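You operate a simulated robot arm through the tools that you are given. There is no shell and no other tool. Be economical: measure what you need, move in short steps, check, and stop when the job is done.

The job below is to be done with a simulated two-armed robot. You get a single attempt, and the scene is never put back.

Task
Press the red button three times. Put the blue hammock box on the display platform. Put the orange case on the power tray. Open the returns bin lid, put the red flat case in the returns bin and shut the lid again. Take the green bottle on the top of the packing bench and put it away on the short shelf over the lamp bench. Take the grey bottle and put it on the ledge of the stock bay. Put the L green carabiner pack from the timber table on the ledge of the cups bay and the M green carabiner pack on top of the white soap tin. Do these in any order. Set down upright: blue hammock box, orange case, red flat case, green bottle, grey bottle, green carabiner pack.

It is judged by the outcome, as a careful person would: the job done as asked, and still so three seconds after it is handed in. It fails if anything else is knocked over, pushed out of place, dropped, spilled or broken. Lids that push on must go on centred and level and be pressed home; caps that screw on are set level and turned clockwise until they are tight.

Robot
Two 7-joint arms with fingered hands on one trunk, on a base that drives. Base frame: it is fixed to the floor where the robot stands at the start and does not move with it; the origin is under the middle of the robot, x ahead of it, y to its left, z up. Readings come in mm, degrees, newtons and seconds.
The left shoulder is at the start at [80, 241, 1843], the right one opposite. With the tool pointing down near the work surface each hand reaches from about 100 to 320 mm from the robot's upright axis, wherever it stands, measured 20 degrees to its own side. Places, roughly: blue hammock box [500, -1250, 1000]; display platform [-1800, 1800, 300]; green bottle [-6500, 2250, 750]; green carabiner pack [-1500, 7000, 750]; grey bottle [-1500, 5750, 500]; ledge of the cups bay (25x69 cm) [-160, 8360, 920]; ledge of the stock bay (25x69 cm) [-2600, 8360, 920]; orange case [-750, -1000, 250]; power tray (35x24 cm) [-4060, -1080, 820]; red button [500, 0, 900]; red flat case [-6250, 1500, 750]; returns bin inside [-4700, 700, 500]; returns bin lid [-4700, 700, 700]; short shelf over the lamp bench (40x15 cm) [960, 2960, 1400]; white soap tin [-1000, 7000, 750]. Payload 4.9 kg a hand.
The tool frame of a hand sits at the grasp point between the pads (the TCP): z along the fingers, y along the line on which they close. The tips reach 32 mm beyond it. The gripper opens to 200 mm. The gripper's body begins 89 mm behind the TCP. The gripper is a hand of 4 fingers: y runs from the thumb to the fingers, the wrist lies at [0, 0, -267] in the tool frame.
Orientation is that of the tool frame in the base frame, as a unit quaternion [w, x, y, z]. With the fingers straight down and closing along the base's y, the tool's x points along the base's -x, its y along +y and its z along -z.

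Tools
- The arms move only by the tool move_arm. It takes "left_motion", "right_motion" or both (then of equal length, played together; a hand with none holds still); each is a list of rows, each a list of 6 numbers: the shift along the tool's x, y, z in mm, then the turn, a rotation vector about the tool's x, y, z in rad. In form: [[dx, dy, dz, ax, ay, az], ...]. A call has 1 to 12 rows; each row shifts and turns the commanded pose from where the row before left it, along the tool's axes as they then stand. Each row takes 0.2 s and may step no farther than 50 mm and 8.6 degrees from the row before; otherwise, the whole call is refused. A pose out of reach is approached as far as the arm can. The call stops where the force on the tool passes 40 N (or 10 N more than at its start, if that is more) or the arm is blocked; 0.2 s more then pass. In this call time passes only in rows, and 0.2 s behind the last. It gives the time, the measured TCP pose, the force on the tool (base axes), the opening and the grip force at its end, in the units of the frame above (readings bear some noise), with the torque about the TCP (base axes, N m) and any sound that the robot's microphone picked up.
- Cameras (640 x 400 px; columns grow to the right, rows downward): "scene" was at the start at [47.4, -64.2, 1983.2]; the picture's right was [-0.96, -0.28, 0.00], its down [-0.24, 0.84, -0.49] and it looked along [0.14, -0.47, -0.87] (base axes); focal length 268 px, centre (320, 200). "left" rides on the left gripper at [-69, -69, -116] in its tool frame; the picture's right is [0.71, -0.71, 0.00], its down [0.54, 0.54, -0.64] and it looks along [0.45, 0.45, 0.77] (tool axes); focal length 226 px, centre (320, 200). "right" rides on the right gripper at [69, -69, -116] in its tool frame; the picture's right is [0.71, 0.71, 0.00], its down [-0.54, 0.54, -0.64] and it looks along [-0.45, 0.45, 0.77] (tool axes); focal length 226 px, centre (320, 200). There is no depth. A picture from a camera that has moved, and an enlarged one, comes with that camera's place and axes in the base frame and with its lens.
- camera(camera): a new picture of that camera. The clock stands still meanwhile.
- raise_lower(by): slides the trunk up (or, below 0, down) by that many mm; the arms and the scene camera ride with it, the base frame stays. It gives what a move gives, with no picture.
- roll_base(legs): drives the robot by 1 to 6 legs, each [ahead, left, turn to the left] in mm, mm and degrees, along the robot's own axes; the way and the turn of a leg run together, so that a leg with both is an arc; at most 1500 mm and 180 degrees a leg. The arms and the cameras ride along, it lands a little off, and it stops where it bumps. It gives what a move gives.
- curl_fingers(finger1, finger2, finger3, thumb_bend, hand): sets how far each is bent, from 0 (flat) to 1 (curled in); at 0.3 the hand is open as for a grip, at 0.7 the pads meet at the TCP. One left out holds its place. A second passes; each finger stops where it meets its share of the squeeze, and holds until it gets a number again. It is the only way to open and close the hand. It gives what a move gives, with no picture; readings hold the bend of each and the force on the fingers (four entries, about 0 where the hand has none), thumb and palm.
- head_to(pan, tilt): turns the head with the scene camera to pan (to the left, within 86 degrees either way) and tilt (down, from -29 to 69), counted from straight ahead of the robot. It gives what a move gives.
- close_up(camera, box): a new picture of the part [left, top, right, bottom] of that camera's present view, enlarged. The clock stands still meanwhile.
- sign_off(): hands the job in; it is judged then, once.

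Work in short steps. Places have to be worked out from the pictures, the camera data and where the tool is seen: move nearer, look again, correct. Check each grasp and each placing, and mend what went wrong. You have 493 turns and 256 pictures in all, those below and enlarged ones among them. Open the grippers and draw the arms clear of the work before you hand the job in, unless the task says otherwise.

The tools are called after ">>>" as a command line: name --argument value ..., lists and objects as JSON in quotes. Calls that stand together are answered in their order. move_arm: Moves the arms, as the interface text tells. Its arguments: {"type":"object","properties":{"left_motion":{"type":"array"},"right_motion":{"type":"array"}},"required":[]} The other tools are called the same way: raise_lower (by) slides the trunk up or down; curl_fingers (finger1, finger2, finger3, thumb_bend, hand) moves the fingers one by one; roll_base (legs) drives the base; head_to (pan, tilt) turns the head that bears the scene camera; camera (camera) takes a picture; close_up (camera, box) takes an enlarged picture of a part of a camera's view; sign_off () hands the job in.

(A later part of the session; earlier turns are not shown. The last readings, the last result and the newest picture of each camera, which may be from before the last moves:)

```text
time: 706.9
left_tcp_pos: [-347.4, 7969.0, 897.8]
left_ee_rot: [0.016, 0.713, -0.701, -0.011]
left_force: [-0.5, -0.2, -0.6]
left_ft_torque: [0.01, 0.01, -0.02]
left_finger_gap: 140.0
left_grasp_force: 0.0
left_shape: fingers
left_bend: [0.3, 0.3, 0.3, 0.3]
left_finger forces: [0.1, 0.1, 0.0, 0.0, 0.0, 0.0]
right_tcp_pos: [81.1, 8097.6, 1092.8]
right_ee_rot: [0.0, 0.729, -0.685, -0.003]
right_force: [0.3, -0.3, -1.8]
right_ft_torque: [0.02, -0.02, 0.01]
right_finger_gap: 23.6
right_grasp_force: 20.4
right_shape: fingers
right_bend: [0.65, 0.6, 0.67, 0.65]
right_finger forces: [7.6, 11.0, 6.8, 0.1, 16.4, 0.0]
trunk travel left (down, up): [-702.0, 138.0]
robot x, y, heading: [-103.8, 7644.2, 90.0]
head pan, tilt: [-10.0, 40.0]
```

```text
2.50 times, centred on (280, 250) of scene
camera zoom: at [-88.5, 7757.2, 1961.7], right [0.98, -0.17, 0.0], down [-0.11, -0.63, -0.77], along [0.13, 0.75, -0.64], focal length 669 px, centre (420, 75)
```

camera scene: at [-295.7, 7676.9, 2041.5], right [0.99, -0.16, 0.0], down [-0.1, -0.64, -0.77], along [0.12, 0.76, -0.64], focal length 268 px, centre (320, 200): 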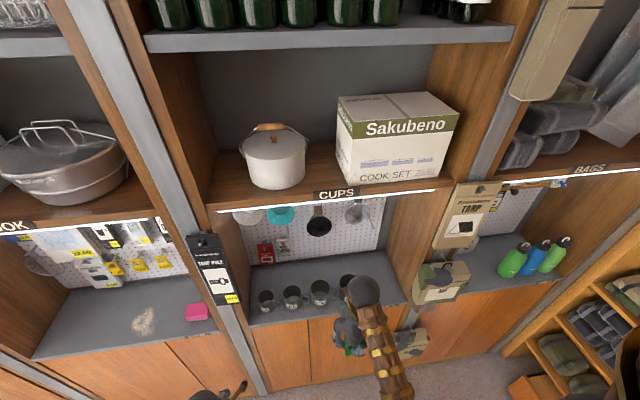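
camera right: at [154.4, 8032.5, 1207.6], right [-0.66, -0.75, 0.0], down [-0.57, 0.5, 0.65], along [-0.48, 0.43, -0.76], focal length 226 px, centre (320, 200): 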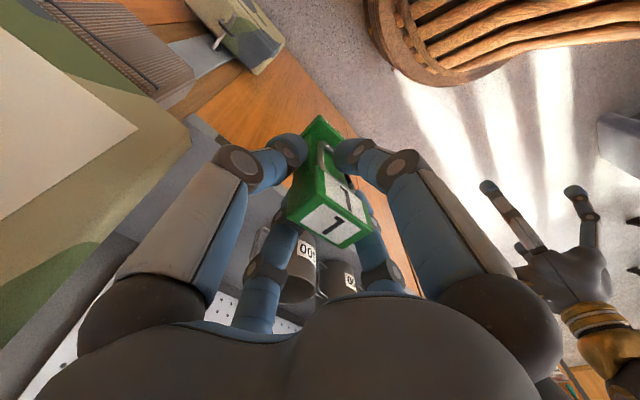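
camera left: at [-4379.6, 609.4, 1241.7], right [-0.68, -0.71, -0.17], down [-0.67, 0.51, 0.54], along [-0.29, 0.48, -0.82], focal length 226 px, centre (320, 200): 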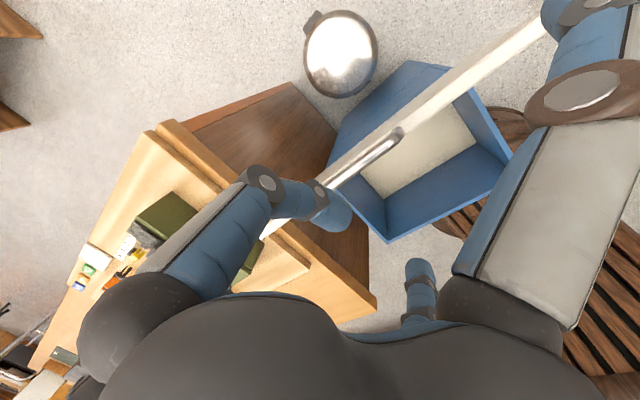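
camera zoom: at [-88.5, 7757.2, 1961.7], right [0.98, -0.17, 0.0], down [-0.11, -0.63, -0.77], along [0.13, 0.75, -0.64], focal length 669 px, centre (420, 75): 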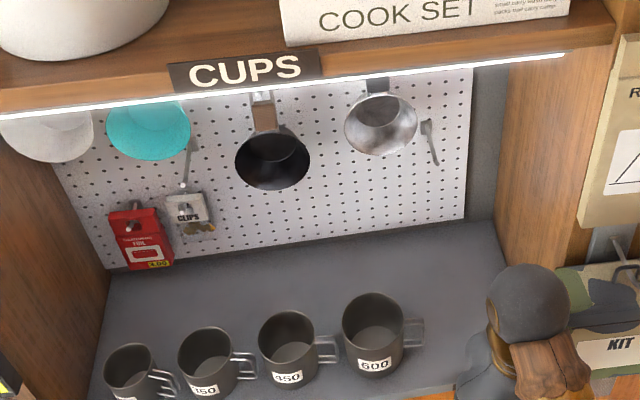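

Enter slightly left of the pouch and high (pack clears cups), then shift right inside the bay.

>>> raise_lower --by 25

>>> move_arm --right_motion '[[0, 30, 0, 0, 0, 0], [-41, 0, 0, 0, 0, 0], [-41, 0, 0, 0, 0, 0], [-41, 0, 0, 0, 0, 0], [-41, -2, 0, 0, 0, 0], [-41, -4, 0, 0, 0, 0], [0, -22, 0, 0, 0, 0]]'

>>> camera --camera "right"

>>> close_up --camera "scene" --box '[160, 170, 400, 330]'

```text
time: 707.6
left_tcp_pos: [-348.0, 7965.7, 922.4]
left_ee_rot: [0.016, 0.713, -0.701, -0.01]
left_force: [-0.1, 0.1, 0.1]
left_ft_torque: [0.02, 0.03, -0.01]
left_finger_gap: 139.7
left_grasp_force: 0.0
left_shape: fingers
left_bend: [0.3, 0.3, 0.3, 0.3]
left_finger forces: [0.1, 0.0, 0.0, 0.0, 0.1, 0.0]
right_tcp_pos: [81.1, 8097.7, 1117.5]
right_ee_rot: [-0.001, 0.729, -0.685, -0.004]
right_force: [-0.2, -0.2, -0.6]
right_ft_torque: [0.01, -0.04, -0.01]
right_finger_gap: 23.8
right_grasp_force: 21.5
right_shape: fingers
right_bend: [0.65, 0.6, 0.67, 0.65]
right_finger forces: [7.5, 10.9, 6.8, 0.0, 16.4, 0.0]
trunk travel left (down, up): [-727.0, 113.0]
robot x, y, heading: [-99.9, 7643.9, 89.9]
head pan, tilt: [-10.0, 40.0]
```

```text
time: 709.2
left_tcp_pos: [-346.9, 7967.5, 922.9]
left_ee_rot: [0.015, 0.713, -0.701, -0.01]
left_force: [0.0, -0.2, -0.2]
left_ft_torque: [-0.01, 0.01, -0.03]
left_finger_gap: 139.6
left_grasp_force: 0.0
left_shape: fingers
left_bend: [0.3, 0.3, 0.3, 0.3]
left_finger forces: [0.0, 0.1, 0.1, 0.0, 0.1, 0.1]
right_tcp_pos: [67.9, 8303.2, 1118.5]
right_ee_rot: [-0.002, 0.729, -0.685, -0.003]
right_force: [-0.1, -0.3, -2.1]
right_ft_torque: [0.0, 0.01, 0.03]
right_finger_gap: 23.4
right_grasp_force: 21.0
right_shape: fingers
right_bend: [0.65, 0.6, 0.67, 0.65]
right_finger forces: [7.7, 11.2, 6.9, 0.0, 16.3, 0.0]
trunk travel left (down, up): [-727.0, 113.0]
robot x, y, heading: [-102.3, 7644.7, 90.1]
head pan, tilt: [-10.0, 40.0]
```

```text
27 pictures are left
camera right: at [141.3, 8237.4, 1233.7], right [-0.66, -0.75, 0.0], down [-0.57, 0.5, 0.65], along [-0.48, 0.43, -0.76], focal length 226 px, centre (320, 200)
```

right: 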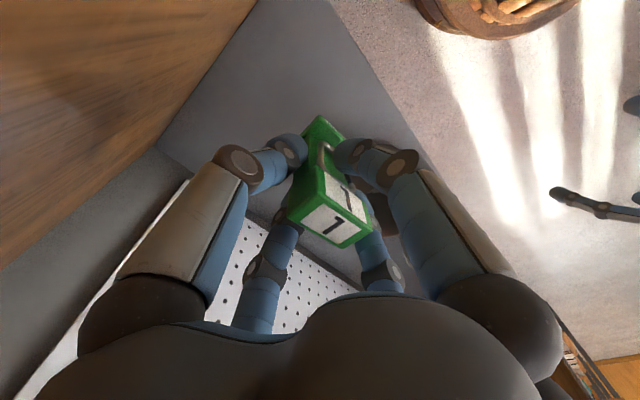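

```text
2.50 times, centred on (280, 250) of scene
camera zoom: at [-86.9, 7757.4, 1986.6], right [0.98, -0.17, 0.0], down [-0.11, -0.63, -0.77], along [0.13, 0.75, -0.64], focal length 669 px, centre (420, 75)
```

zoom: 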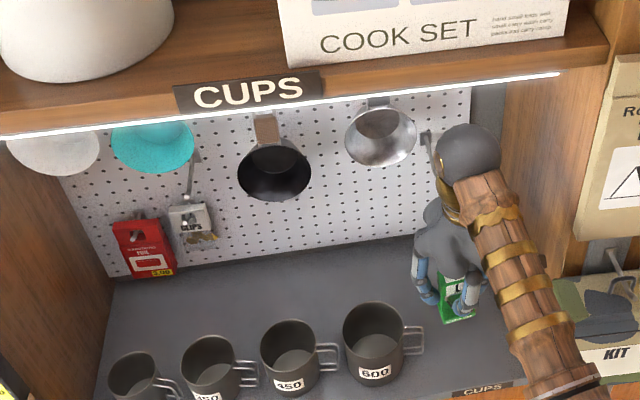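

Well placed. Lower to the ledge.

>>> raise_lower --by -82

>>> move_arm --right_motion '[[0, 0, 4, 0, 0, 0], [0, 0, 4, 0, 0, 0], [0, 0, 3, 0, 0, 0], [0, 0, 3, 0, 0, 0], [0, 0, 3, 0, 0, 0], [0, 0, 3, 0, 0, 0], [0, 0, 3, 0, 0, 0], [0, 0, 3, 0, 0, 0], [0, 0, 3, 0, 0, 0], [0, 0, 3, 0, 0, 0]]'

```text
time: 710.4
left_tcp_pos: [-348.2, 7968.0, 839.8]
left_ee_rot: [0.017, 0.713, -0.701, -0.009]
left_force: [-0.5, -0.6, 0.3]
left_ft_torque: [0.03, 0.0, -0.04]
left_finger_gap: 139.8
left_grasp_force: 0.2
left_shape: fingers
left_bend: [0.3, 0.3, 0.3, 0.3]
left_finger forces: [0.1, 0.0, 0.0, 0.0, 0.0, 0.1]
right_tcp_pos: [66.7, 8304.0, 1035.4]
right_ee_rot: [-0.001, 0.729, -0.684, -0.003]
right_force: [0.3, 0.3, -1.2]
right_ft_torque: [0.0, 0.02, -0.02]
right_finger_gap: 23.2
right_grasp_force: 21.3
right_shape: fingers
right_bend: [0.65, 0.6, 0.67, 0.65]
right_finger forces: [7.7, 11.2, 6.8, 0.0, 16.4, 0.0]
trunk travel left (down, up): [-645.0, 195.0]
robot x, y, heading: [-102.3, 7643.4, 90.2]
head pan, tilt: [-10.0, 40.0]
```

```text
time: 712.6
left_tcp_pos: [-349.4, 7967.2, 839.7]
left_ee_rot: [0.015, 0.713, -0.701, -0.01]
left_force: [0.2, 1.0, -0.1]
left_ft_torque: [0.02, -0.02, -0.02]
left_finger_gap: 140.0
left_grasp_force: 0.2
left_shape: fingers
left_bend: [0.3, 0.3, 0.3, 0.3]
left_finger forces: [0.1, 0.1, 0.1, 0.0, 0.0, 0.0]
right_tcp_pos: [67.8, 8302.5, 1004.0]
right_ee_rot: [-0.001, 0.728, -0.686, -0.003]
right_force: [-0.4, 0.4, 0.4]
right_ft_torque: [-0.01, 0.0, 0.02]
right_finger_gap: 23.3
right_grasp_force: 22.0
right_shape: fingers
right_bend: [0.65, 0.6, 0.67, 0.65]
right_finger forces: [8.0, 11.3, 7.2, 0.0, 16.5, 0.0]
trunk travel left (down, up): [-645.0, 195.0]
robot x, y, heading: [-99.4, 7645.5, 90.1]
head pan, tilt: [-10.0, 40.0]
```

>>> move_arm --right_motion '[[0, 0, 2, 0, 0, 0], [0, 0, 2, 0, 0, 0], [0, 0, 2, 0, 0, 0], [0, 0, 2, 0, 0, 0], [0, 0, 2, 0, 0, 0]]'

```text
time: 713.7
left_tcp_pos: [-348.0, 7968.3, 841.6]
left_ee_rot: [0.015, 0.712, -0.701, -0.011]
left_force: [0.4, 0.4, 0.0]
left_ft_torque: [0.02, -0.01, 0.0]
left_finger_gap: 140.1
left_grasp_force: 0.0
left_shape: fingers
left_bend: [0.3, 0.3, 0.3, 0.3]
left_finger forces: [0.0, 0.0, 0.1, 0.1, 0.0, 0.0]
right_tcp_pos: [68.0, 8305.7, 1001.3]
right_ee_rot: [-0.006, 0.727, -0.686, -0.007]
right_force: [1.9, -8.8, 24.5]
right_ft_torque: [-0.42, 0.06, 0.01]
right_finger_gap: 23.0
right_grasp_force: 26.6
right_shape: fingers
right_bend: [0.64, 0.6, 0.66, 0.65]
right_finger forces: [13.8, 13.0, 7.8, 0.1, 19.3, 0.0]
trunk travel left (down, up): [-645.0, 195.0]
robot x, y, heading: [-103.0, 7642.9, 90.1]
head pan, tilt: [-10.0, 40.0]
stopped in row 5 (right hand): the force on the tool passed its limit at 42 N (the readings are from after the stop); the commanded pose is now the measured one
```

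Landed. Release gently and rise straight up.

>>> move_arm --right_motion '[[0, 0, -3, 0, 0, 0]]'

>>> curl_fingers --hand "right" --finger1 0.54 --finger2 0.52 --finger3 0.54 --thumb_bend 0.52

>>> raise_lower --by 115

>>> camera --camera "right"

```text
time: 714.1
left_tcp_pos: [-347.5, 7968.4, 839.9]
left_ee_rot: [0.015, 0.712, -0.702, -0.012]
left_force: [-0.1, 0.8, 0.3]
left_ft_torque: [-0.04, -0.02, -0.03]
left_finger_gap: 140.1
left_grasp_force: 0.1
left_shape: fingers
left_bend: [0.3, 0.3, 0.3, 0.3]
left_finger forces: [0.0, 0.0, 0.0, 0.0, 0.1, 0.0]
right_tcp_pos: [68.4, 8305.9, 1001.6]
right_ee_rot: [-0.004, 0.728, -0.686, -0.004]
right_force: [2.1, -3.4, 15.7]
right_ft_torque: [-0.19, 0.04, 0.05]
right_finger_gap: 23.4
right_grasp_force: 25.8
right_shape: fingers
right_bend: [0.64, 0.6, 0.66, 0.65]
right_finger forces: [11.8, 12.5, 8.0, 0.1, 18.8, 0.0]
trunk travel left (down, up): [-645.0, 195.0]
robot x, y, heading: [-103.5, 7642.8, 90.0]
head pan, tilt: [-10.0, 40.0]
```

```text
time: 715.1
left_tcp_pos: [-348.8, 7967.1, 840.1]
left_ee_rot: [0.016, 0.713, -0.701, -0.009]
left_force: [-0.6, -0.2, 1.0]
left_ft_torque: [0.01, 0.02, 0.0]
left_finger_gap: 140.1
left_grasp_force: 0.1
left_shape: fingers
left_bend: [0.3, 0.3, 0.3, 0.3]
left_finger forces: [0.0, 0.0, 0.1, 0.0, 0.0, 0.1]
right_tcp_pos: [67.5, 8305.8, 1000.6]
right_ee_rot: [-0.004, 0.729, -0.685, -0.005]
right_force: [-1.4, 0.0, -0.1]
right_ft_torque: [-0.02, 0.01, -0.01]
right_finger_gap: 58.2
right_grasp_force: 0.1
right_shape: fingers
right_bend: [0.54, 0.52, 0.54, 0.52]
right_finger forces: [0.0, 0.0, 0.0, 0.0, 0.1, 0.0]
trunk travel left (down, up): [-645.0, 195.0]
robot x, y, heading: [-102.2, 7646.7, 89.9]
head pan, tilt: [-10.0, 40.0]
```

```text
time: 716.6
left_tcp_pos: [-347.2, 7969.1, 955.0]
left_ee_rot: [0.016, 0.712, -0.702, -0.01]
left_force: [-0.3, 0.4, 0.1]
left_ft_torque: [0.0, 0.0, 0.03]
left_finger_gap: 140.0
left_grasp_force: 0.2
left_shape: fingers
left_bend: [0.3, 0.3, 0.3, 0.3]
left_finger forces: [0.1, 0.0, 0.0, 0.0, 0.0, 0.1]
right_tcp_pos: [68.2, 8306.4, 1116.3]
right_ee_rot: [-0.004, 0.729, -0.685, -0.005]
right_force: [-0.4, -0.2, 1.1]
right_ft_torque: [-0.02, 0.03, 0.02]
right_finger_gap: 57.8
right_grasp_force: 0.1
right_shape: fingers
right_bend: [0.54, 0.52, 0.54, 0.52]
right_finger forces: [0.1, 0.1, 0.0, 0.0, 0.0, 0.0]
trunk travel left (down, up): [-760.0, 80.0]
robot x, y, heading: [-104.8, 7643.5, 90.1]
head pan, tilt: [-10.0, 40.0]
```

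```text
25 pictures are left
camera right: at [141.4, 8239.3, 1231.3], right [-0.66, -0.75, -0.01], down [-0.57, 0.5, 0.65], along [-0.48, 0.44, -0.76], focal length 226 px, centre (320, 200)
```

right: 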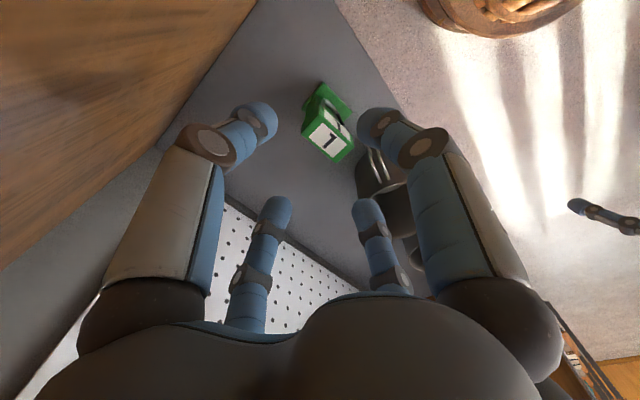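

L stands upright on the cups ledge. Withdraw along the entry path.

>>> move_arm --right_motion '[[0, 22, 0, 0, 0, 0], [41, 3, 0, 0, 0, 0], [41, 2, 0, 0, 0, 0], [41, 0, 0, 0, 0, 0], [41, 0, 0, 0, 0, 0], [41, 0, 0, 0, 0, 0], [41, 0, 0, 0, 0, 0]]'

>>> roll_base --legs '[[-120, 250, 0], [0, 0, 90], [0, 0, 89]]'

>>> head_to --pan -5 --tilt 55

```text
time: 718.2
left_tcp_pos: [-347.6, 7966.3, 954.7]
left_ee_rot: [0.014, 0.713, -0.701, -0.01]
left_force: [-0.3, -0.8, -0.8]
left_ft_torque: [-0.01, 0.01, 0.0]
left_finger_gap: 139.9
left_grasp_force: 0.0
left_shape: fingers
left_bend: [0.3, 0.3, 0.3, 0.3]
left_finger forces: [0.0, 0.0, 0.0, 0.0, 0.0, 0.1]
right_tcp_pos: [55.3, 8056.2, 1115.2]
right_ee_rot: [-0.004, 0.728, -0.685, -0.005]
right_force: [-0.2, -0.1, 0.2]
right_ft_torque: [0.04, 0.03, 0.01]
right_finger_gap: 58.1
right_grasp_force: 0.0
right_shape: fingers
right_bend: [0.54, 0.52, 0.54, 0.52]
right_finger forces: [0.1, 0.1, 0.0, 0.0, 0.0, 0.1]
trunk travel left (down, up): [-760.0, 80.0]
robot x, y, heading: [-97.0, 7646.9, 90.1]
head pan, tilt: [-10.0, 40.0]
```

```text
time: 727.7
left_tcp_pos: [-110.5, 7194.9, 954.0]
left_ee_rot: [0.01, 0.709, 0.705, 0.016]
left_force: [0.1, 0.8, 0.5]
left_ft_torque: [0.02, -0.01, -0.03]
left_finger_gap: 140.1
left_grasp_force: 0.1
left_shape: fingers
left_bend: [0.3, 0.3, 0.3, 0.3]
left_finger forces: [0.0, 0.0, 0.0, 0.0, 0.0, 0.0]
right_tcp_pos: [-515.7, 7114.5, 1114.4]
right_ee_rot: [0.005, 0.694, 0.72, -0.004]
right_force: [0.1, -0.8, -0.1]
right_ft_torque: [-0.02, 0.01, 0.03]
right_finger_gap: 58.0
right_grasp_force: 0.0
right_shape: fingers
right_bend: [0.54, 0.52, 0.54, 0.52]
right_finger forces: [0.0, 0.0, 0.0, 0.0, 0.0, 0.0]
trunk travel left (down, up): [-760.0, 80.0]
robot x, y, heading: [-354.1, 7522.9, -91.1]
head pan, tilt: [-10.0, 40.0]
```

```text
time: 728.5
left_tcp_pos: [-112.0, 7195.0, 955.3]
left_ee_rot: [0.01, 0.709, 0.705, 0.016]
left_force: [0.3, -0.4, -0.4]
left_ft_torque: [0.02, -0.02, 0.01]
left_finger_gap: 140.1
left_grasp_force: 0.1
left_shape: fingers
left_bend: [0.3, 0.3, 0.3, 0.3]
left_finger forces: [0.0, 0.1, 0.2, 0.1, 0.0, 0.0]
right_tcp_pos: [-516.1, 7113.6, 1113.4]
right_ee_rot: [0.004, 0.694, 0.72, -0.004]
right_force: [-0.3, 0.2, 0.7]
right_ft_torque: [0.0, 0.06, 0.02]
right_finger_gap: 58.5
right_grasp_force: 0.1
right_shape: fingers
right_bend: [0.54, 0.52, 0.54, 0.52]
right_finger forces: [0.1, 0.1, 0.0, 0.0, 0.1, 0.0]
trunk travel left (down, up): [-760.0, 80.0]
robot x, y, heading: [-350.9, 7522.8, -91.2]
head pan, tilt: [-5.0, 55.0]
```

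Now M (≈(−1785, 7061)). Drive along the corridor and position the right hand over it.

>>> roll_base --legs '[[-195, 0, 1.2], [0, -1269, 0]]'

>>> move_arm --right_motion '[[-42, 0, 0, 0, 0, 0], [-42, 0, 0, 0, 0, 0], [-42, 0, 0, 0, 0, 0], [-42, 0, 0, 0, 0, 0], [-42, 0, 0, 0, 0, 0]]'

>>> camera --camera "right"

```text
time: 736.0
left_tcp_pos: [-1364.2, 7396.7, 953.6]
left_ee_rot: [0.01, 0.704, 0.71, 0.015]
left_force: [0.6, 0.1, -0.3]
left_ft_torque: [0.0, 0.01, 0.02]
left_finger_gap: 140.2
left_grasp_force: 0.1
left_shape: fingers
left_bend: [0.3, 0.3, 0.3, 0.3]
left_finger forces: [0.1, 0.1, 0.0, 0.0, 0.0, 0.0]
right_tcp_pos: [-1766.8, 7310.8, 1113.7]
right_ee_rot: [0.005, 0.688, 0.726, -0.004]
right_force: [0.0, 0.4, -0.1]
right_ft_torque: [-0.01, 0.0, 0.01]
right_finger_gap: 58.4
right_grasp_force: 0.1
right_shape: fingers
right_bend: [0.54, 0.52, 0.54, 0.52]
right_finger forces: [0.1, 0.1, 0.0, 0.1, 0.0, 0.0]
trunk travel left (down, up): [-760.0, 80.0]
robot x, y, heading: [-1607.4, 7721.5, -90.3]
head pan, tilt: [-5.0, 55.0]
```

```text
time: 737.2
left_tcp_pos: [-1364.5, 7394.9, 954.0]
left_ee_rot: [0.008, 0.703, 0.711, 0.017]
left_force: [0.4, -0.8, -0.6]
left_ft_torque: [0.03, -0.01, 0.01]
left_finger_gap: 139.9
left_grasp_force: 0.0
left_shape: fingers
left_bend: [0.3, 0.3, 0.3, 0.3]
left_finger forces: [0.1, 0.0, 0.0, 0.0, 0.0, 0.0]
right_tcp_pos: [-1756.0, 7097.2, 1113.9]
right_ee_rot: [0.003, 0.687, 0.726, -0.003]
right_force: [0.6, -0.8, 0.4]
right_ft_torque: [0.03, 0.02, 0.04]
right_finger_gap: 58.4
right_grasp_force: 0.1
right_shape: fingers
right_bend: [0.54, 0.52, 0.54, 0.52]
right_finger forces: [0.0, 0.0, 0.0, 0.0, 0.0, 0.0]
trunk travel left (down, up): [-760.0, 80.0]
robot x, y, heading: [-1607.6, 7723.6, -90.4]
head pan, tilt: [-5.0, 55.0]
```

```text
24 pictures are left
camera right: at [-1827.8, 7163.1, 1229.9], right [0.67, 0.74, -0.01], down [0.57, -0.51, 0.65], along [0.48, -0.44, -0.76], focal length 226 px, centre (320, 200)
```

right: 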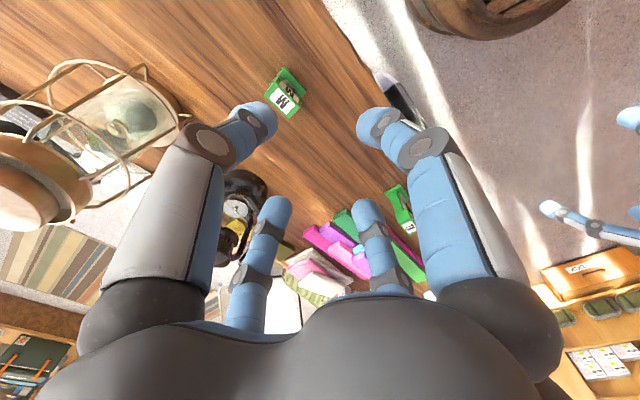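

>>> move_arm --right_motion '[[-21, -16, 0, 0, 0, 0], [-22, -16, 0, 0, 0, 0]]'

>>> curl_fingers --hand "right" --finger1 0.45 --finger2 0.45 --finger3 0.45 --thumb_bend 0.45

>>> raise_lower --by -170

>>> camera --camera "right"

```text
time: 737.8
left_tcp_pos: [-1365.0, 7395.2, 954.2]
left_ee_rot: [0.008, 0.703, 0.71, 0.016]
left_force: [0.5, -1.1, -0.7]
left_ft_torque: [0.05, -0.03, -0.04]
left_finger_gap: 139.9
left_grasp_force: 0.0
left_shape: fingers
left_bend: [0.3, 0.3, 0.3, 0.3]
left_finger forces: [0.1, 0.0, 0.0, 0.1, 0.0, 0.1]
right_tcp_pos: [-1786.0, 7053.7, 1115.6]
right_ee_rot: [0.004, 0.687, 0.726, -0.003]
right_force: [0.2, 0.3, -0.6]
right_ft_torque: [0.03, -0.02, 0.03]
right_finger_gap: 58.2
right_grasp_force: 0.1
right_shape: fingers
right_bend: [0.54, 0.52, 0.54, 0.52]
right_finger forces: [0.1, 0.0, 0.0, 0.1, 0.1, 0.1]
trunk travel left (down, up): [-760.0, 80.0]
robot x, y, heading: [-1607.0, 7722.5, -90.4]
head pan, tilt: [-5.0, 55.0]
```

```text
time: 738.8
left_tcp_pos: [-1365.3, 7397.4, 953.7]
left_ee_rot: [0.01, 0.703, 0.711, 0.016]
left_force: [0.4, 0.1, 0.1]
left_ft_torque: [-0.04, 0.01, 0.01]
left_finger_gap: 139.9
left_grasp_force: 0.0
left_shape: fingers
left_bend: [0.3, 0.3, 0.3, 0.3]
left_finger forces: [0.0, 0.1, 0.1, 0.0, 0.0, 0.0]
right_tcp_pos: [-1784.9, 7056.5, 1116.4]
right_ee_rot: [0.005, 0.688, 0.726, -0.005]
right_force: [0.5, 0.3, -1.0]
right_ft_torque: [-0.03, 0.0, -0.02]
right_finger_gap: 87.0
right_grasp_force: 0.1
right_shape: fingers
right_bend: [0.45, 0.45, 0.45, 0.45]
right_finger forces: [0.0, 0.0, 0.1, 0.0, 0.1, 0.0]
trunk travel left (down, up): [-760.0, 80.0]
robot x, y, heading: [-1609.3, 7722.8, -90.1]
head pan, tilt: [-5.0, 55.0]
```

```text
time: 740.7
left_tcp_pos: [-1364.0, 7396.2, 786.0]
left_ee_rot: [0.011, 0.703, 0.711, 0.016]
left_force: [-0.8, 0.2, -0.1]
left_ft_torque: [-0.03, 0.03, 0.03]
left_finger_gap: 140.0
left_grasp_force: 0.1
left_shape: fingers
left_bend: [0.3, 0.3, 0.3, 0.3]
left_finger forces: [0.0, 0.0, 0.0, 0.1, 0.0, 0.0]
right_tcp_pos: [-1786.1, 7054.1, 946.7]
right_ee_rot: [0.005, 0.688, 0.726, -0.005]
right_force: [-0.3, -0.5, 0.9]
right_ft_torque: [0.01, -0.03, 0.06]
right_finger_gap: 86.9
right_grasp_force: 0.0
right_shape: fingers
right_bend: [0.45, 0.45, 0.45, 0.45]
right_finger forces: [0.1, 0.1, 0.0, 0.1, 0.1, 0.0]
trunk travel left (down, up): [-590.0, 250.0]
robot x, y, heading: [-1607.4, 7724.7, -90.1]
head pan, tilt: [-5.0, 55.0]
```

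```text
23 pictures are left
camera right: at [-1857.8, 7121.3, 1062.2], right [0.67, 0.74, -0.01], down [0.57, -0.5, 0.65], along [0.48, -0.44, -0.76], focal length 226 px, centre (320, 200)
```

right: 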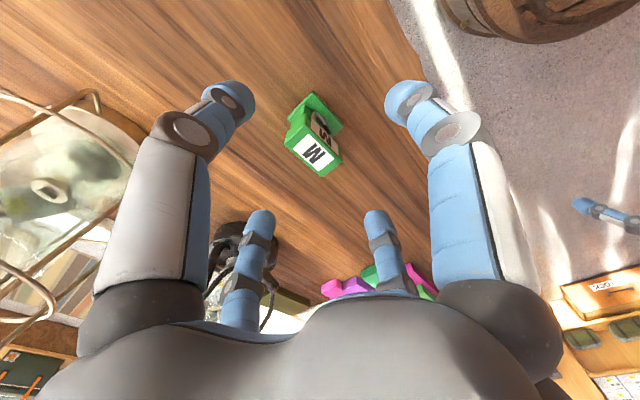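

>>> raise_lower --by -76

>>> curl_fingers --hand "right" --finger1 0.72 --finger2 0.72 --finger3 0.72 --thumb_bend 0.72

>>> raise_lower --by 270

>>> camera --camera "right"

```text
time: 741.9
left_tcp_pos: [-1364.5, 7396.1, 709.7]
left_ee_rot: [0.011, 0.703, 0.711, 0.016]
left_force: [-0.4, 0.3, 0.5]
left_ft_torque: [-0.02, -0.04, -0.02]
left_finger_gap: 140.1
left_grasp_force: 0.1
left_shape: fingers
left_bend: [0.3, 0.3, 0.3, 0.3]
left_finger forces: [0.0, 0.0, 0.0, 0.0, 0.0, 0.0]
right_tcp_pos: [-1785.3, 7055.5, 870.9]
right_ee_rot: [0.005, 0.688, 0.726, -0.005]
right_force: [0.8, 0.7, 0.0]
right_ft_torque: [0.03, 0.0, 0.0]
right_finger_gap: 86.8
right_grasp_force: 0.0
right_shape: fingers
right_bend: [0.45, 0.45, 0.45, 0.45]
right_finger forces: [0.0, 0.0, 0.1, 0.0, 0.1, 0.0]
trunk travel left (down, up): [-514.0, 326.0]
robot x, y, heading: [-1610.6, 7725.2, -89.9]
head pan, tilt: [-5.0, 55.0]
```

```text
time: 742.9
left_tcp_pos: [-1363.9, 7398.3, 708.9]
left_ee_rot: [0.01, 0.703, 0.71, 0.016]
left_force: [1.0, 0.4, -0.5]
left_ft_torque: [-0.04, 0.03, -0.01]
left_finger_gap: 140.0
left_grasp_force: 0.0
left_shape: fingers
left_bend: [0.3, 0.3, 0.3, 0.3]
left_finger forces: [0.1, 0.1, 0.1, 0.1, 0.0, 0.1]
right_tcp_pos: [-1786.1, 7055.4, 871.8]
right_ee_rot: [0.005, 0.688, 0.726, -0.005]
right_force: [-2.3, -1.3, 5.9]
right_ft_torque: [-0.05, 0.01, -0.05]
right_finger_gap: 19.2
right_grasp_force: 22.5
right_shape: fingers
right_bend: [0.67, 0.6, 0.64, 0.64]
right_finger forces: [6.5, 11.2, 9.6, 0.0, 17.7, 0.0]
trunk travel left (down, up): [-514.0, 326.0]
robot x, y, heading: [-1604.6, 7721.7, -90.3]
head pan, tilt: [-5.0, 55.0]
```

```text
time: 745.6
left_tcp_pos: [-1364.6, 7397.4, 978.4]
left_ee_rot: [0.009, 0.703, 0.711, 0.017]
left_force: [0.1, -0.4, -0.1]
left_ft_torque: [-0.02, 0.0, 0.0]
left_finger_gap: 139.9
left_grasp_force: 0.0
left_shape: fingers
left_bend: [0.3, 0.3, 0.3, 0.3]
left_finger forces: [0.0, 0.1, 0.0, 0.1, 0.1, 0.0]
right_tcp_pos: [-1786.4, 7054.6, 1139.7]
right_ee_rot: [0.004, 0.688, 0.726, -0.004]
right_force: [-0.4, -0.2, -1.3]
right_ft_torque: [0.0, 0.05, 0.0]
right_finger_gap: 19.1
right_grasp_force: 21.6
right_shape: fingers
right_bend: [0.67, 0.6, 0.64, 0.64]
right_finger forces: [6.3, 11.1, 8.9, 0.0, 16.7, 0.1]
trunk travel left (down, up): [-784.0, 56.0]
robot x, y, heading: [-1608.7, 7723.4, -90.3]
head pan, tilt: [-5.0, 55.0]
```

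```text
22 pictures are left
camera right: at [-1857.9, 7121.0, 1255.9], right [0.67, 0.74, -0.01], down [0.57, -0.5, 0.65], along [0.48, -0.44, -0.76], focal length 226 px, centre (320, 200)
```

right: 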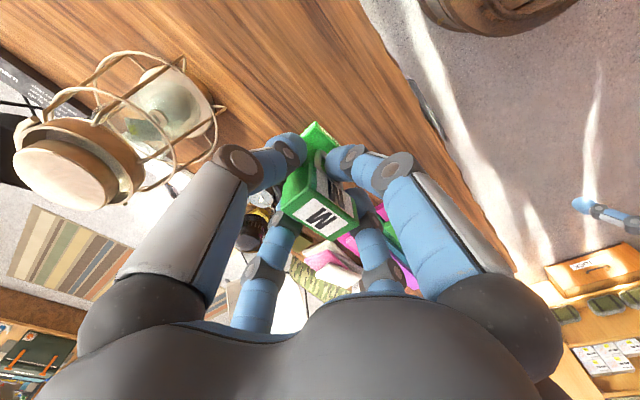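

M is held. Move over to the soap tin.

>>> roll_base --legs '[[0, 848, 0], [75, 0, 0]]'

>>> raise_lower --by -70

>>> camera --camera "right"

>>> close_up --camera "scene" --box '[240, 120, 440, 270]'

```text
time: 750.8
left_tcp_pos: [-513.6, 7330.8, 981.9]
left_ee_rot: [0.014, 0.703, 0.71, 0.012]
left_force: [-0.6, 1.0, 0.7]
left_ft_torque: [-0.1, -0.04, 0.01]
left_finger_gap: 139.9
left_grasp_force: 0.1
left_shape: fingers
left_bend: [0.3, 0.3, 0.3, 0.3]
left_finger forces: [0.0, 0.1, 0.0, 0.1, 0.0, 0.0]
right_tcp_pos: [-934.7, 6988.9, 1148.1]
right_ee_rot: [0.008, 0.687, 0.727, -0.007]
right_force: [0.4, 0.3, -0.8]
right_ft_torque: [-0.12, 0.01, -0.02]
right_finger_gap: 19.1
right_grasp_force: 21.3
right_shape: fingers
right_bend: [0.67, 0.6, 0.64, 0.64]
right_finger forces: [6.3, 11.1, 9.0, 0.0, 16.5, 0.0]
trunk travel left (down, up): [-784.0, 56.0]
robot x, y, heading: [-759.4, 7646.4, -90.1]
head pan, tilt: [-5.0, 55.0]
```

```text
time: 751.9
left_tcp_pos: [-513.7, 7319.1, 909.3]
left_ee_rot: [0.009, 0.703, 0.711, 0.017]
left_force: [0.0, -0.9, 0.3]
left_ft_torque: [0.04, -0.01, 0.03]
left_finger_gap: 140.0
left_grasp_force: 0.1
left_shape: fingers
left_bend: [0.3, 0.3, 0.3, 0.3]
left_finger forces: [0.0, 0.0, 0.0, 0.0, 0.0, 0.1]
right_tcp_pos: [-934.4, 6977.8, 1069.2]
right_ee_rot: [0.003, 0.687, 0.727, -0.004]
right_force: [-0.1, -0.2, -1.7]
right_ft_torque: [0.02, 0.0, -0.01]
right_finger_gap: 18.9
right_grasp_force: 21.5
right_shape: fingers
right_bend: [0.67, 0.6, 0.64, 0.64]
right_finger forces: [6.4, 11.1, 9.0, 0.0, 16.5, 0.0]
trunk travel left (down, up): [-714.0, 126.0]
robot x, y, heading: [-756.4, 7645.7, -90.0]
head pan, tilt: [-5.0, 55.0]
```

```text
21 pictures are left
camera right: at [-1006.6, 7041.7, 1184.9], right [0.67, 0.75, -0.01], down [0.57, -0.5, 0.65], along [0.48, -0.44, -0.76], focal length 226 px, centre (320, 200)
```

right: 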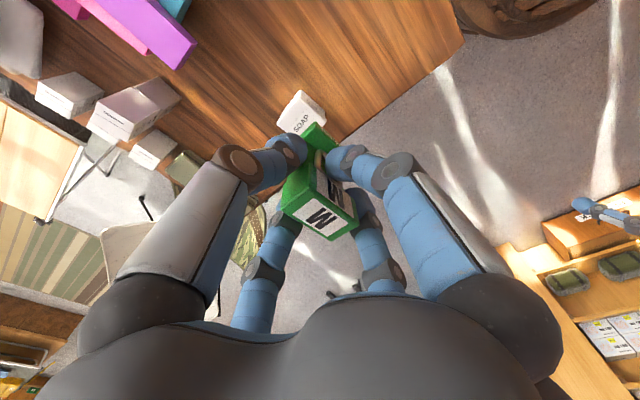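

```text
2.67 times, centred on (340, 195) of scene
camera zoom: at [-765.9, 7538.7, 1952.7], right [-1.0, 0.09, 0.0], down [0.07, 0.82, -0.57], along [-0.05, -0.57, -0.82], focal length 714 px, centre (267, 213)
```

zoom: 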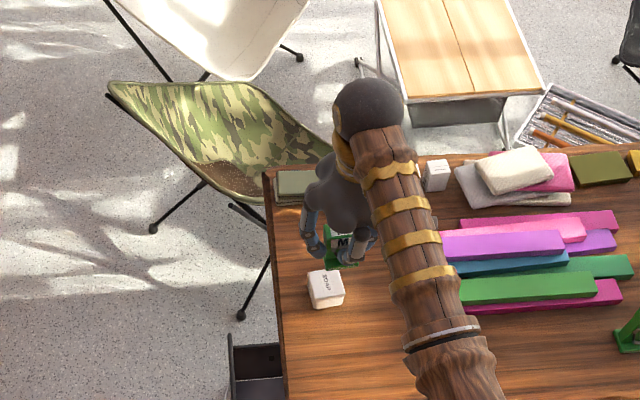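

Tin top centre ≈ (−936, 6940, ~842). Shift the pack over it and lower to hover.

>>> move_arm --right_motion '[[-22, -2, 0, 0, 0, 0], [-22, -2, 0, 0, 0, 0]]'

>>> raise_lower --by -125

>>> camera --camera "right"

>>> close_up --camera "scene" --box '[290, 160, 430, 270]'

```text
time: 752.5
left_tcp_pos: [-513.9, 7318.8, 907.3]
left_ee_rot: [0.009, 0.703, 0.711, 0.016]
left_force: [0.6, 0.3, -0.8]
left_ft_torque: [0.04, 0.0, 0.0]
left_finger_gap: 140.2
left_grasp_force: 0.1
left_shape: fingers
left_bend: [0.3, 0.3, 0.3, 0.3]
left_finger forces: [0.0, 0.0, 0.1, 0.0, 0.0, 0.1]
right_tcp_pos: [-935.7, 6931.7, 1069.2]
right_ee_rot: [0.003, 0.687, 0.726, -0.002]
right_force: [0.4, -1.7, -1.9]
right_ft_torque: [0.03, -0.01, 0.01]
right_finger_gap: 19.3
right_grasp_force: 21.2
right_shape: fingers
right_bend: [0.67, 0.6, 0.64, 0.64]
right_finger forces: [6.3, 11.1, 9.0, 0.0, 16.6, 0.1]
trunk travel left (down, up): [-714.0, 126.0]
robot x, y, heading: [-757.2, 7643.0, -90.0]
head pan, tilt: [-5.0, 55.0]
```

```text
time: 754.0
left_tcp_pos: [-513.6, 7321.5, 784.5]
left_ee_rot: [0.009, 0.703, 0.711, 0.016]
left_force: [0.7, -0.5, -0.1]
left_ft_torque: [-0.01, 0.0, -0.03]
left_finger_gap: 140.0
left_grasp_force: 0.0
left_shape: fingers
left_bend: [0.3, 0.3, 0.3, 0.3]
left_finger forces: [0.0, 0.0, 0.0, 0.0, 0.0, 0.0]
right_tcp_pos: [-936.5, 6934.8, 946.9]
right_ee_rot: [0.004, 0.687, 0.726, -0.004]
right_force: [-0.3, -0.1, -1.4]
right_ft_torque: [-0.01, 0.0, 0.02]
right_finger_gap: 19.1
right_grasp_force: 21.3
right_shape: fingers
right_bend: [0.67, 0.6, 0.64, 0.64]
right_finger forces: [6.4, 11.1, 8.9, 0.0, 16.6, 0.1]
trunk travel left (down, up): [-589.0, 251.0]
robot x, y, heading: [-753.7, 7648.0, -90.3]
head pan, tilt: [-5.0, 55.0]
```

```text
19 pictures are left
camera right: at [-1008.3, 7000.2, 1062.1], right [0.67, 0.75, -0.01], down [0.57, -0.5, 0.65], along [0.48, -0.44, -0.76], focal length 226 px, centre (320, 200)
```

right: 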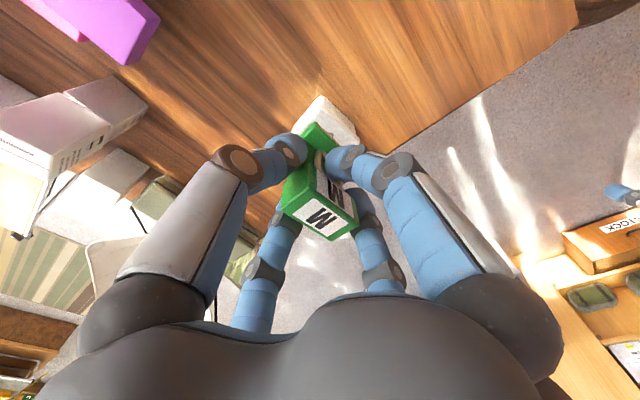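

```text
3.64 times, centred on (360, 215) of scene
camera zoom: at [-766.1, 7543.1, 1828.0], right [-1.0, 0.09, 0.0], down [0.07, 0.82, -0.57], along [-0.05, -0.57, -0.82], focal length 973 px, centre (174, 146)
```

zoom: 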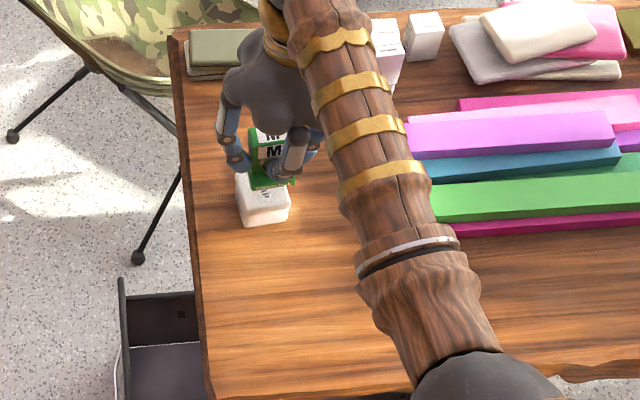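

Both views show the tin ≈9 mm further +x. Correct and lower to contact.

>>> move_arm --right_motion '[[-5.5, 8.7, 0, 0, 0, 0]]'

>>> raise_lower --by -28

>>> close_up --camera "scene" --box '[320, 180, 400, 240]'

>>> close_up --camera "right" --box '[240, 70, 400, 230]'

```text
time: 754.4
left_tcp_pos: [-513.8, 7319.8, 783.8]
left_ee_rot: [0.009, 0.703, 0.711, 0.017]
left_force: [0.5, -0.8, -1.3]
left_ft_torque: [0.0, 0.02, -0.01]
left_finger_gap: 140.1
left_grasp_force: 0.0
left_shape: fingers
left_bend: [0.3, 0.3, 0.3, 0.3]
left_finger forces: [0.1, 0.1, 0.1, 0.0, 0.0, 0.1]
right_tcp_pos: [-925.6, 6928.5, 945.9]
right_ee_rot: [0.004, 0.687, 0.726, -0.004]
right_force: [-0.9, 0.0, -1.1]
right_ft_torque: [0.03, 0.02, 0.01]
right_finger_gap: 18.9
right_grasp_force: 21.5
right_shape: fingers
right_bend: [0.67, 0.6, 0.64, 0.64]
right_finger forces: [6.2, 11.1, 9.0, 0.1, 16.7, 0.0]
trunk travel left (down, up): [-589.0, 251.0]
robot x, y, heading: [-760.5, 7642.6, -90.0]
head pan, tilt: [-5.0, 55.0]
```

```text
time: 755.1
left_tcp_pos: [-513.3, 7321.6, 756.2]
left_ee_rot: [0.01, 0.704, 0.71, 0.016]
left_force: [0.3, 0.5, 0.4]
left_ft_torque: [-0.02, -0.01, 0.0]
left_finger_gap: 140.2
left_grasp_force: 0.1
left_shape: fingers
left_bend: [0.3, 0.3, 0.3, 0.3]
left_finger forces: [0.0, 0.0, 0.0, 0.0, 0.1, 0.0]
right_tcp_pos: [-927.5, 6929.6, 918.6]
right_ee_rot: [0.005, 0.687, 0.727, -0.005]
right_force: [-0.3, 0.0, -0.1]
right_ft_torque: [-0.04, -0.03, 0.01]
right_finger_gap: 19.0
right_grasp_force: 21.4
right_shape: fingers
right_bend: [0.67, 0.6, 0.64, 0.64]
right_finger forces: [6.1, 11.3, 9.4, 0.0, 16.7, 0.0]
trunk travel left (down, up): [-561.0, 279.0]
robot x, y, heading: [-756.7, 7643.9, -90.3]
head pan, tilt: [-5.0, 55.0]
```

```text
6.67 times, centred on (360, 210) of scene
camera zoom: at [-766.0, 7543.5, 1800.0], right [-1.0, 0.09, 0.0], down [0.07, 0.82, -0.57], along [-0.05, -0.57, -0.82], focal length 1784 px, centre (53, 133)
```

zoom: 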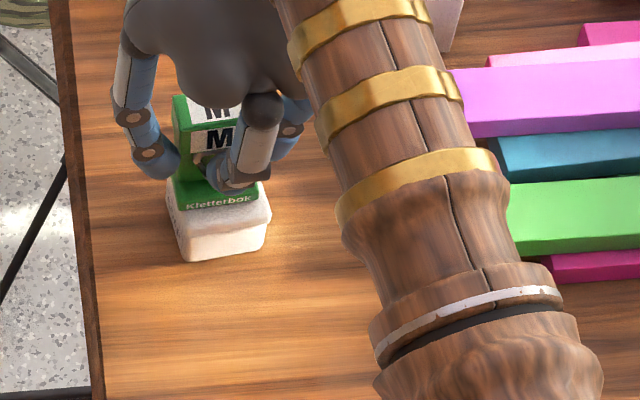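

```text
2.50 times, centred on (320, 150) of right
camera zoom: at [-999.1, 6995.6, 1034.4], right [0.67, 0.75, -0.01], down [0.57, -0.5, 0.65], along [0.48, -0.44, -0.76], focal length 565 px, centre (320, 325)
```

zoom: 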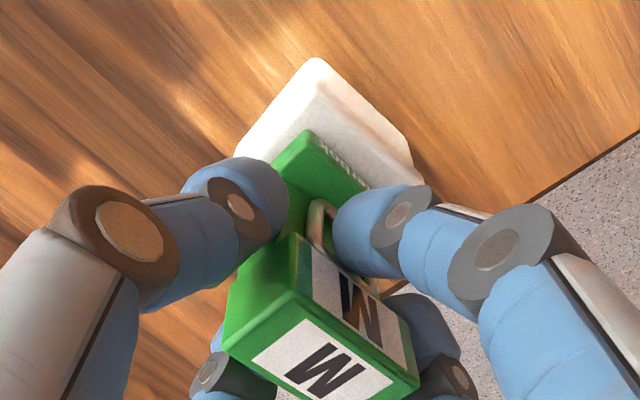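

The pack's foot is centred over the tin. Lower the last millimetres to contact.

>>> move_arm --right_motion '[[0, 0, 2, 0, 0, 0], [0, 0, 2, 0, 0, 0], [0, 0, 2, 0, 0, 0], [0, 0, 2, 0, 0, 0], [0, 0, 2, 0, 0, 0], [0, 0, 2, 0, 0, 0]]'

```text
time: 756.3
left_tcp_pos: [-513.9, 7321.7, 755.2]
left_ee_rot: [0.01, 0.704, 0.71, 0.016]
left_force: [-0.3, -0.2, -0.9]
left_ft_torque: [0.01, 0.03, 0.0]
left_finger_gap: 140.0
left_grasp_force: 0.0
left_shape: fingers
left_bend: [0.3, 0.3, 0.3, 0.3]
left_finger forces: [0.0, 0.0, 0.0, 0.1, 0.0, 0.0]
right_tcp_pos: [-928.0, 6926.9, 915.5]
right_ee_rot: [0.009, 0.687, 0.726, -0.008]
right_force: [-2.6, 8.2, 27.3]
right_ft_torque: [0.26, -0.1, -0.01]
right_finger_gap: 18.7
right_grasp_force: 26.7
right_shape: fingers
right_bend: [0.66, 0.6, 0.64, 0.64]
right_finger forces: [11.7, 13.0, 9.4, 0.0, 19.5, 0.1]
trunk travel left (down, up): [-561.0, 279.0]
robot x, y, heading: [-759.8, 7646.6, -90.2]
head pan, tilt: [-5.0, 55.0]
stopped in row 5 (right hand): the force on the tool passed its limit at 42 N (the readings are from after the stop); the commanded pose is now the measured one
```

Contact. Relax, open, and rise straight up.

>>> move_arm --right_motion '[[0, 0, -2.5, 0, 0, 0], [0, 0, -0.5, 0, 0, 0]]'

>>> curl_fingers --hand "right" --finger1 0.54 --finger2 0.5 --finger3 0.54 --thumb_bend 0.52

>>> raise_lower --by 120

>>> close_up --camera "right" --box '[220, 50, 420, 230]'

```text
time: 756.9
left_tcp_pos: [-513.5, 7322.7, 756.5]
left_ee_rot: [0.01, 0.702, 0.712, 0.015]
left_force: [0.0, 1.2, 0.2]
left_ft_torque: [-0.03, -0.02, 0.01]
left_finger_gap: 139.7
left_grasp_force: 0.0
left_shape: fingers
left_bend: [0.3, 0.3, 0.3, 0.3]
left_finger forces: [0.0, 0.1, 0.0, 0.0, 0.0, 0.0]
right_tcp_pos: [-927.9, 6927.4, 916.5]
right_ee_rot: [0.007, 0.688, 0.726, -0.007]
right_force: [-2.3, 0.9, 10.7]
right_ft_torque: [0.0, -0.1, 0.0]
right_finger_gap: 18.7
right_grasp_force: 24.5
right_shape: fingers
right_bend: [0.66, 0.6, 0.64, 0.64]
right_finger forces: [8.7, 11.9, 10.4, 0.1, 18.5, 0.0]
trunk travel left (down, up): [-561.0, 279.0]
robot x, y, heading: [-757.1, 7647.3, -90.1]
head pan, tilt: [-5.0, 55.0]
```

```text
time: 757.9
left_tcp_pos: [-513.9, 7320.4, 755.5]
left_ee_rot: [0.01, 0.703, 0.711, 0.016]
left_force: [0.6, -0.2, 0.5]
left_ft_torque: [0.01, 0.0, 0.0]
left_finger_gap: 140.2
left_grasp_force: 0.0
left_shape: fingers
left_bend: [0.3, 0.3, 0.3, 0.3]
left_finger forces: [0.1, 0.0, 0.0, 0.0, 0.1, 0.0]
right_tcp_pos: [-926.8, 6926.5, 914.4]
right_ee_rot: [0.006, 0.688, 0.726, -0.007]
right_force: [0.0, 0.5, -0.2]
right_ft_torque: [-0.02, 0.01, 0.03]
right_finger_gap: 58.2
right_grasp_force: 0.1
right_shape: fingers
right_bend: [0.54, 0.5, 0.54, 0.52]
right_finger forces: [0.0, 0.0, 0.0, 0.1, 0.0, 0.1]
trunk travel left (down, up): [-561.0, 279.0]
robot x, y, heading: [-757.4, 7641.9, -90.3]
head pan, tilt: [-5.0, 55.0]
```

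```text
time: 759.4
left_tcp_pos: [-513.0, 7320.9, 875.4]
left_ee_rot: [0.011, 0.704, 0.71, 0.016]
left_force: [-0.5, -0.3, 0.9]
left_ft_torque: [0.0, 0.0, 0.0]
left_finger_gap: 140.0
left_grasp_force: 0.0
left_shape: fingers
left_bend: [0.3, 0.3, 0.3, 0.3]
left_finger forces: [0.0, 0.1, 0.0, 0.0, 0.0, 0.0]
right_tcp_pos: [-928.1, 6926.1, 1035.0]
right_ee_rot: [0.007, 0.688, 0.726, -0.005]
right_force: [1.1, -0.3, -1.1]
right_ft_torque: [-0.02, 0.01, -0.03]
right_finger_gap: 58.0
right_grasp_force: 0.1
right_shape: fingers
right_bend: [0.54, 0.5, 0.54, 0.52]
right_finger forces: [0.0, 0.0, 0.0, 0.0, 0.0, 0.0]
trunk travel left (down, up): [-681.0, 159.0]
robot x, y, heading: [-762.4, 7646.2, -90.1]
head pan, tilt: [-5.0, 55.0]
```

```text
2.22 times, centred on (320, 140) of right
camera zoom: at [-999.9, 6993.0, 1150.1], right [0.67, 0.74, -0.01], down [0.57, -0.5, 0.65], along [0.48, -0.44, -0.76], focal length 502 px, centre (320, 333)
```

zoom: 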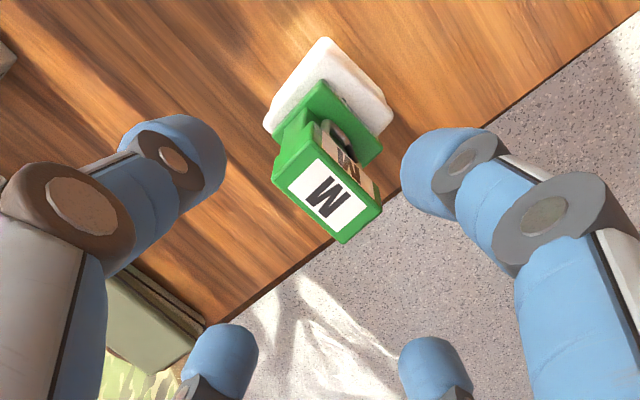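

M stands upright on the soap tin. Withdraw: raise, open the hand, and retract clear of the table.

>>> raise_lower --by 150

>>> move_arm --right_motion '[[40, 0, 0, 0, 0, 0], [40, 0, 0, 0, 0, 0], [40, 0, 0, 0, 0, 0], [40, 0, 0, 0, 0, 0], [40, 0, 0, 0, 0, 0], [40, 0, 0, 0, 0, 0]]'

>>> curl_fingers --hand "right" --finger1 0.3 --finger2 0.3 --finger3 0.3 --thumb_bend 0.3

>>> roll_base --legs '[[0, 550, 0]]'

>>> head_to --pan -40 --tilt 45

>>> camera --camera "scene"

```text
time: 761.2
left_tcp_pos: [-514.7, 7320.0, 1026.0]
left_ee_rot: [0.01, 0.703, 0.711, 0.016]
left_force: [-0.5, 1.0, 0.2]
left_ft_torque: [0.0, -0.03, 0.0]
left_finger_gap: 140.0
left_grasp_force: 0.0
left_shape: fingers
left_bend: [0.3, 0.3, 0.3, 0.3]
left_finger forces: [0.0, 0.0, 0.0, 0.0, 0.1, 0.0]
right_tcp_pos: [-927.4, 6926.2, 1184.4]
right_ee_rot: [0.006, 0.688, 0.726, -0.006]
right_force: [-0.1, 0.0, -0.2]
right_ft_torque: [-0.01, -0.01, -0.03]
right_finger_gap: 58.1
right_grasp_force: 0.1
right_shape: fingers
right_bend: [0.54, 0.5, 0.54, 0.52]
right_finger forces: [0.1, 0.1, 0.1, 0.0, 0.0, 0.0]
trunk travel left (down, up): [-831.0, 9.0]
robot x, y, heading: [-755.6, 7645.8, -90.3]
head pan, tilt: [-5.0, 55.0]
```

```text
time: 762.6
left_tcp_pos: [-513.9, 7322.3, 1027.7]
left_ee_rot: [0.011, 0.703, 0.711, 0.015]
left_force: [0.4, 0.2, 0.4]
left_ft_torque: [-0.01, 0.04, -0.02]
left_finger_gap: 139.9
left_grasp_force: 0.0
left_shape: fingers
left_bend: [0.3, 0.3, 0.3, 0.3]
left_finger forces: [0.1, 0.0, 0.0, 0.0, 0.1, 0.0]
right_tcp_pos: [-938.8, 7168.4, 1180.8]
right_ee_rot: [0.008, 0.687, 0.726, -0.007]
right_force: [0.7, 0.3, 0.0]
right_ft_torque: [-0.02, 0.0, -0.02]
right_finger_gap: 58.1
right_grasp_force: 0.0
right_shape: fingers
right_bend: [0.54, 0.5, 0.54, 0.52]
right_finger forces: [0.1, 0.0, 0.0, 0.0, 0.0, 0.0]
trunk travel left (down, up): [-831.0, 9.0]
robot x, y, heading: [-755.6, 7643.6, -90.5]
head pan, tilt: [-5.0, 55.0]
```

```text
time: 763.6
left_tcp_pos: [-514.4, 7319.4, 1025.9]
left_ee_rot: [0.011, 0.703, 0.711, 0.016]
left_force: [0.1, 0.6, 0.2]
left_ft_torque: [0.04, 0.03, -0.01]
left_finger_gap: 140.2
left_grasp_force: 0.0
left_shape: fingers
left_bend: [0.3, 0.3, 0.3, 0.3]
left_finger forces: [0.0, 0.1, 0.1, 0.0, 0.0, 0.0]
right_tcp_pos: [-939.4, 7164.7, 1180.5]
right_ee_rot: [0.007, 0.688, 0.725, -0.006]
right_force: [0.3, 0.3, 0.3]
right_ft_torque: [0.03, -0.02, 0.01]
right_finger_gap: 140.0
right_grasp_force: 0.1
right_shape: fingers
right_bend: [0.3, 0.3, 0.3, 0.3]
right_finger forces: [0.0, 0.1, 0.1, 0.0, 0.0, 0.0]
trunk travel left (down, up): [-831.0, 9.0]
robot x, y, heading: [-756.2, 7645.7, -90.3]
head pan, tilt: [-5.0, 55.0]
```

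```text
time: 766.7
left_tcp_pos: [28.8, 7319.7, 1026.7]
left_ee_rot: [0.01, 0.702, 0.712, 0.017]
left_force: [-0.1, 0.2, -0.1]
left_ft_torque: [0.01, -0.01, -0.02]
left_finger_gap: 140.2
left_grasp_force: 0.1
left_shape: fingers
left_bend: [0.3, 0.3, 0.3, 0.3]
left_finger forces: [0.1, 0.1, 0.1, 0.0, 0.0, 0.0]
right_tcp_pos: [-395.8, 7164.0, 1181.0]
right_ee_rot: [0.006, 0.686, 0.727, -0.005]
right_force: [-0.8, -0.2, 0.3]
right_ft_torque: [0.0, -0.06, 0.02]
right_finger_gap: 139.7
right_grasp_force: 0.2
right_shape: fingers
right_bend: [0.3, 0.3, 0.3, 0.3]
right_finger forces: [0.0, 0.1, 0.0, 0.0, 0.0, 0.1]
trunk travel left (down, up): [-831.0, 9.0]
robot x, y, heading: [-211.2, 7645.6, -90.3]
head pan, tilt: [-5.0, 55.0]
```

```text
time: 767.7
left_tcp_pos: [31.1, 7320.5, 1026.5]
left_ee_rot: [0.009, 0.702, 0.712, 0.016]
left_force: [0.4, 0.6, -0.2]
left_ft_torque: [-0.02, 0.03, 0.01]
left_finger_gap: 139.9
left_grasp_force: 0.0
left_shape: fingers
left_bend: [0.3, 0.3, 0.3, 0.3]
left_finger forces: [0.0, 0.1, 0.0, 0.0, 0.1, 0.0]
right_tcp_pos: [-393.9, 7164.0, 1180.2]
right_ee_rot: [0.006, 0.686, 0.727, -0.006]
right_force: [0.0, -0.1, -1.0]
right_ft_torque: [0.03, -0.03, -0.02]
right_finger_gap: 139.9
right_grasp_force: 0.0
right_shape: fingers
right_bend: [0.3, 0.3, 0.3, 0.3]
right_finger forces: [0.1, 0.0, 0.0, 0.0, 0.0, 0.0]
trunk travel left (down, up): [-831.0, 9.0]
robot x, y, heading: [-216.5, 7642.3, -89.8]
head pan, tilt: [-40.0, 45.0]
```

```text
14 pictures are left
camera scene: at [-266.9, 7550.4, 2083.3], right [-0.77, 0.64, 0.0], down [0.45, 0.54, -0.71], along [-0.46, -0.54, -0.71], focal length 268 px, centre (320, 200)
```

scene: 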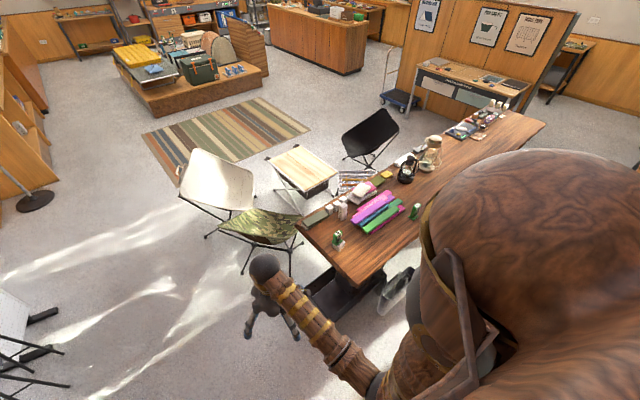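

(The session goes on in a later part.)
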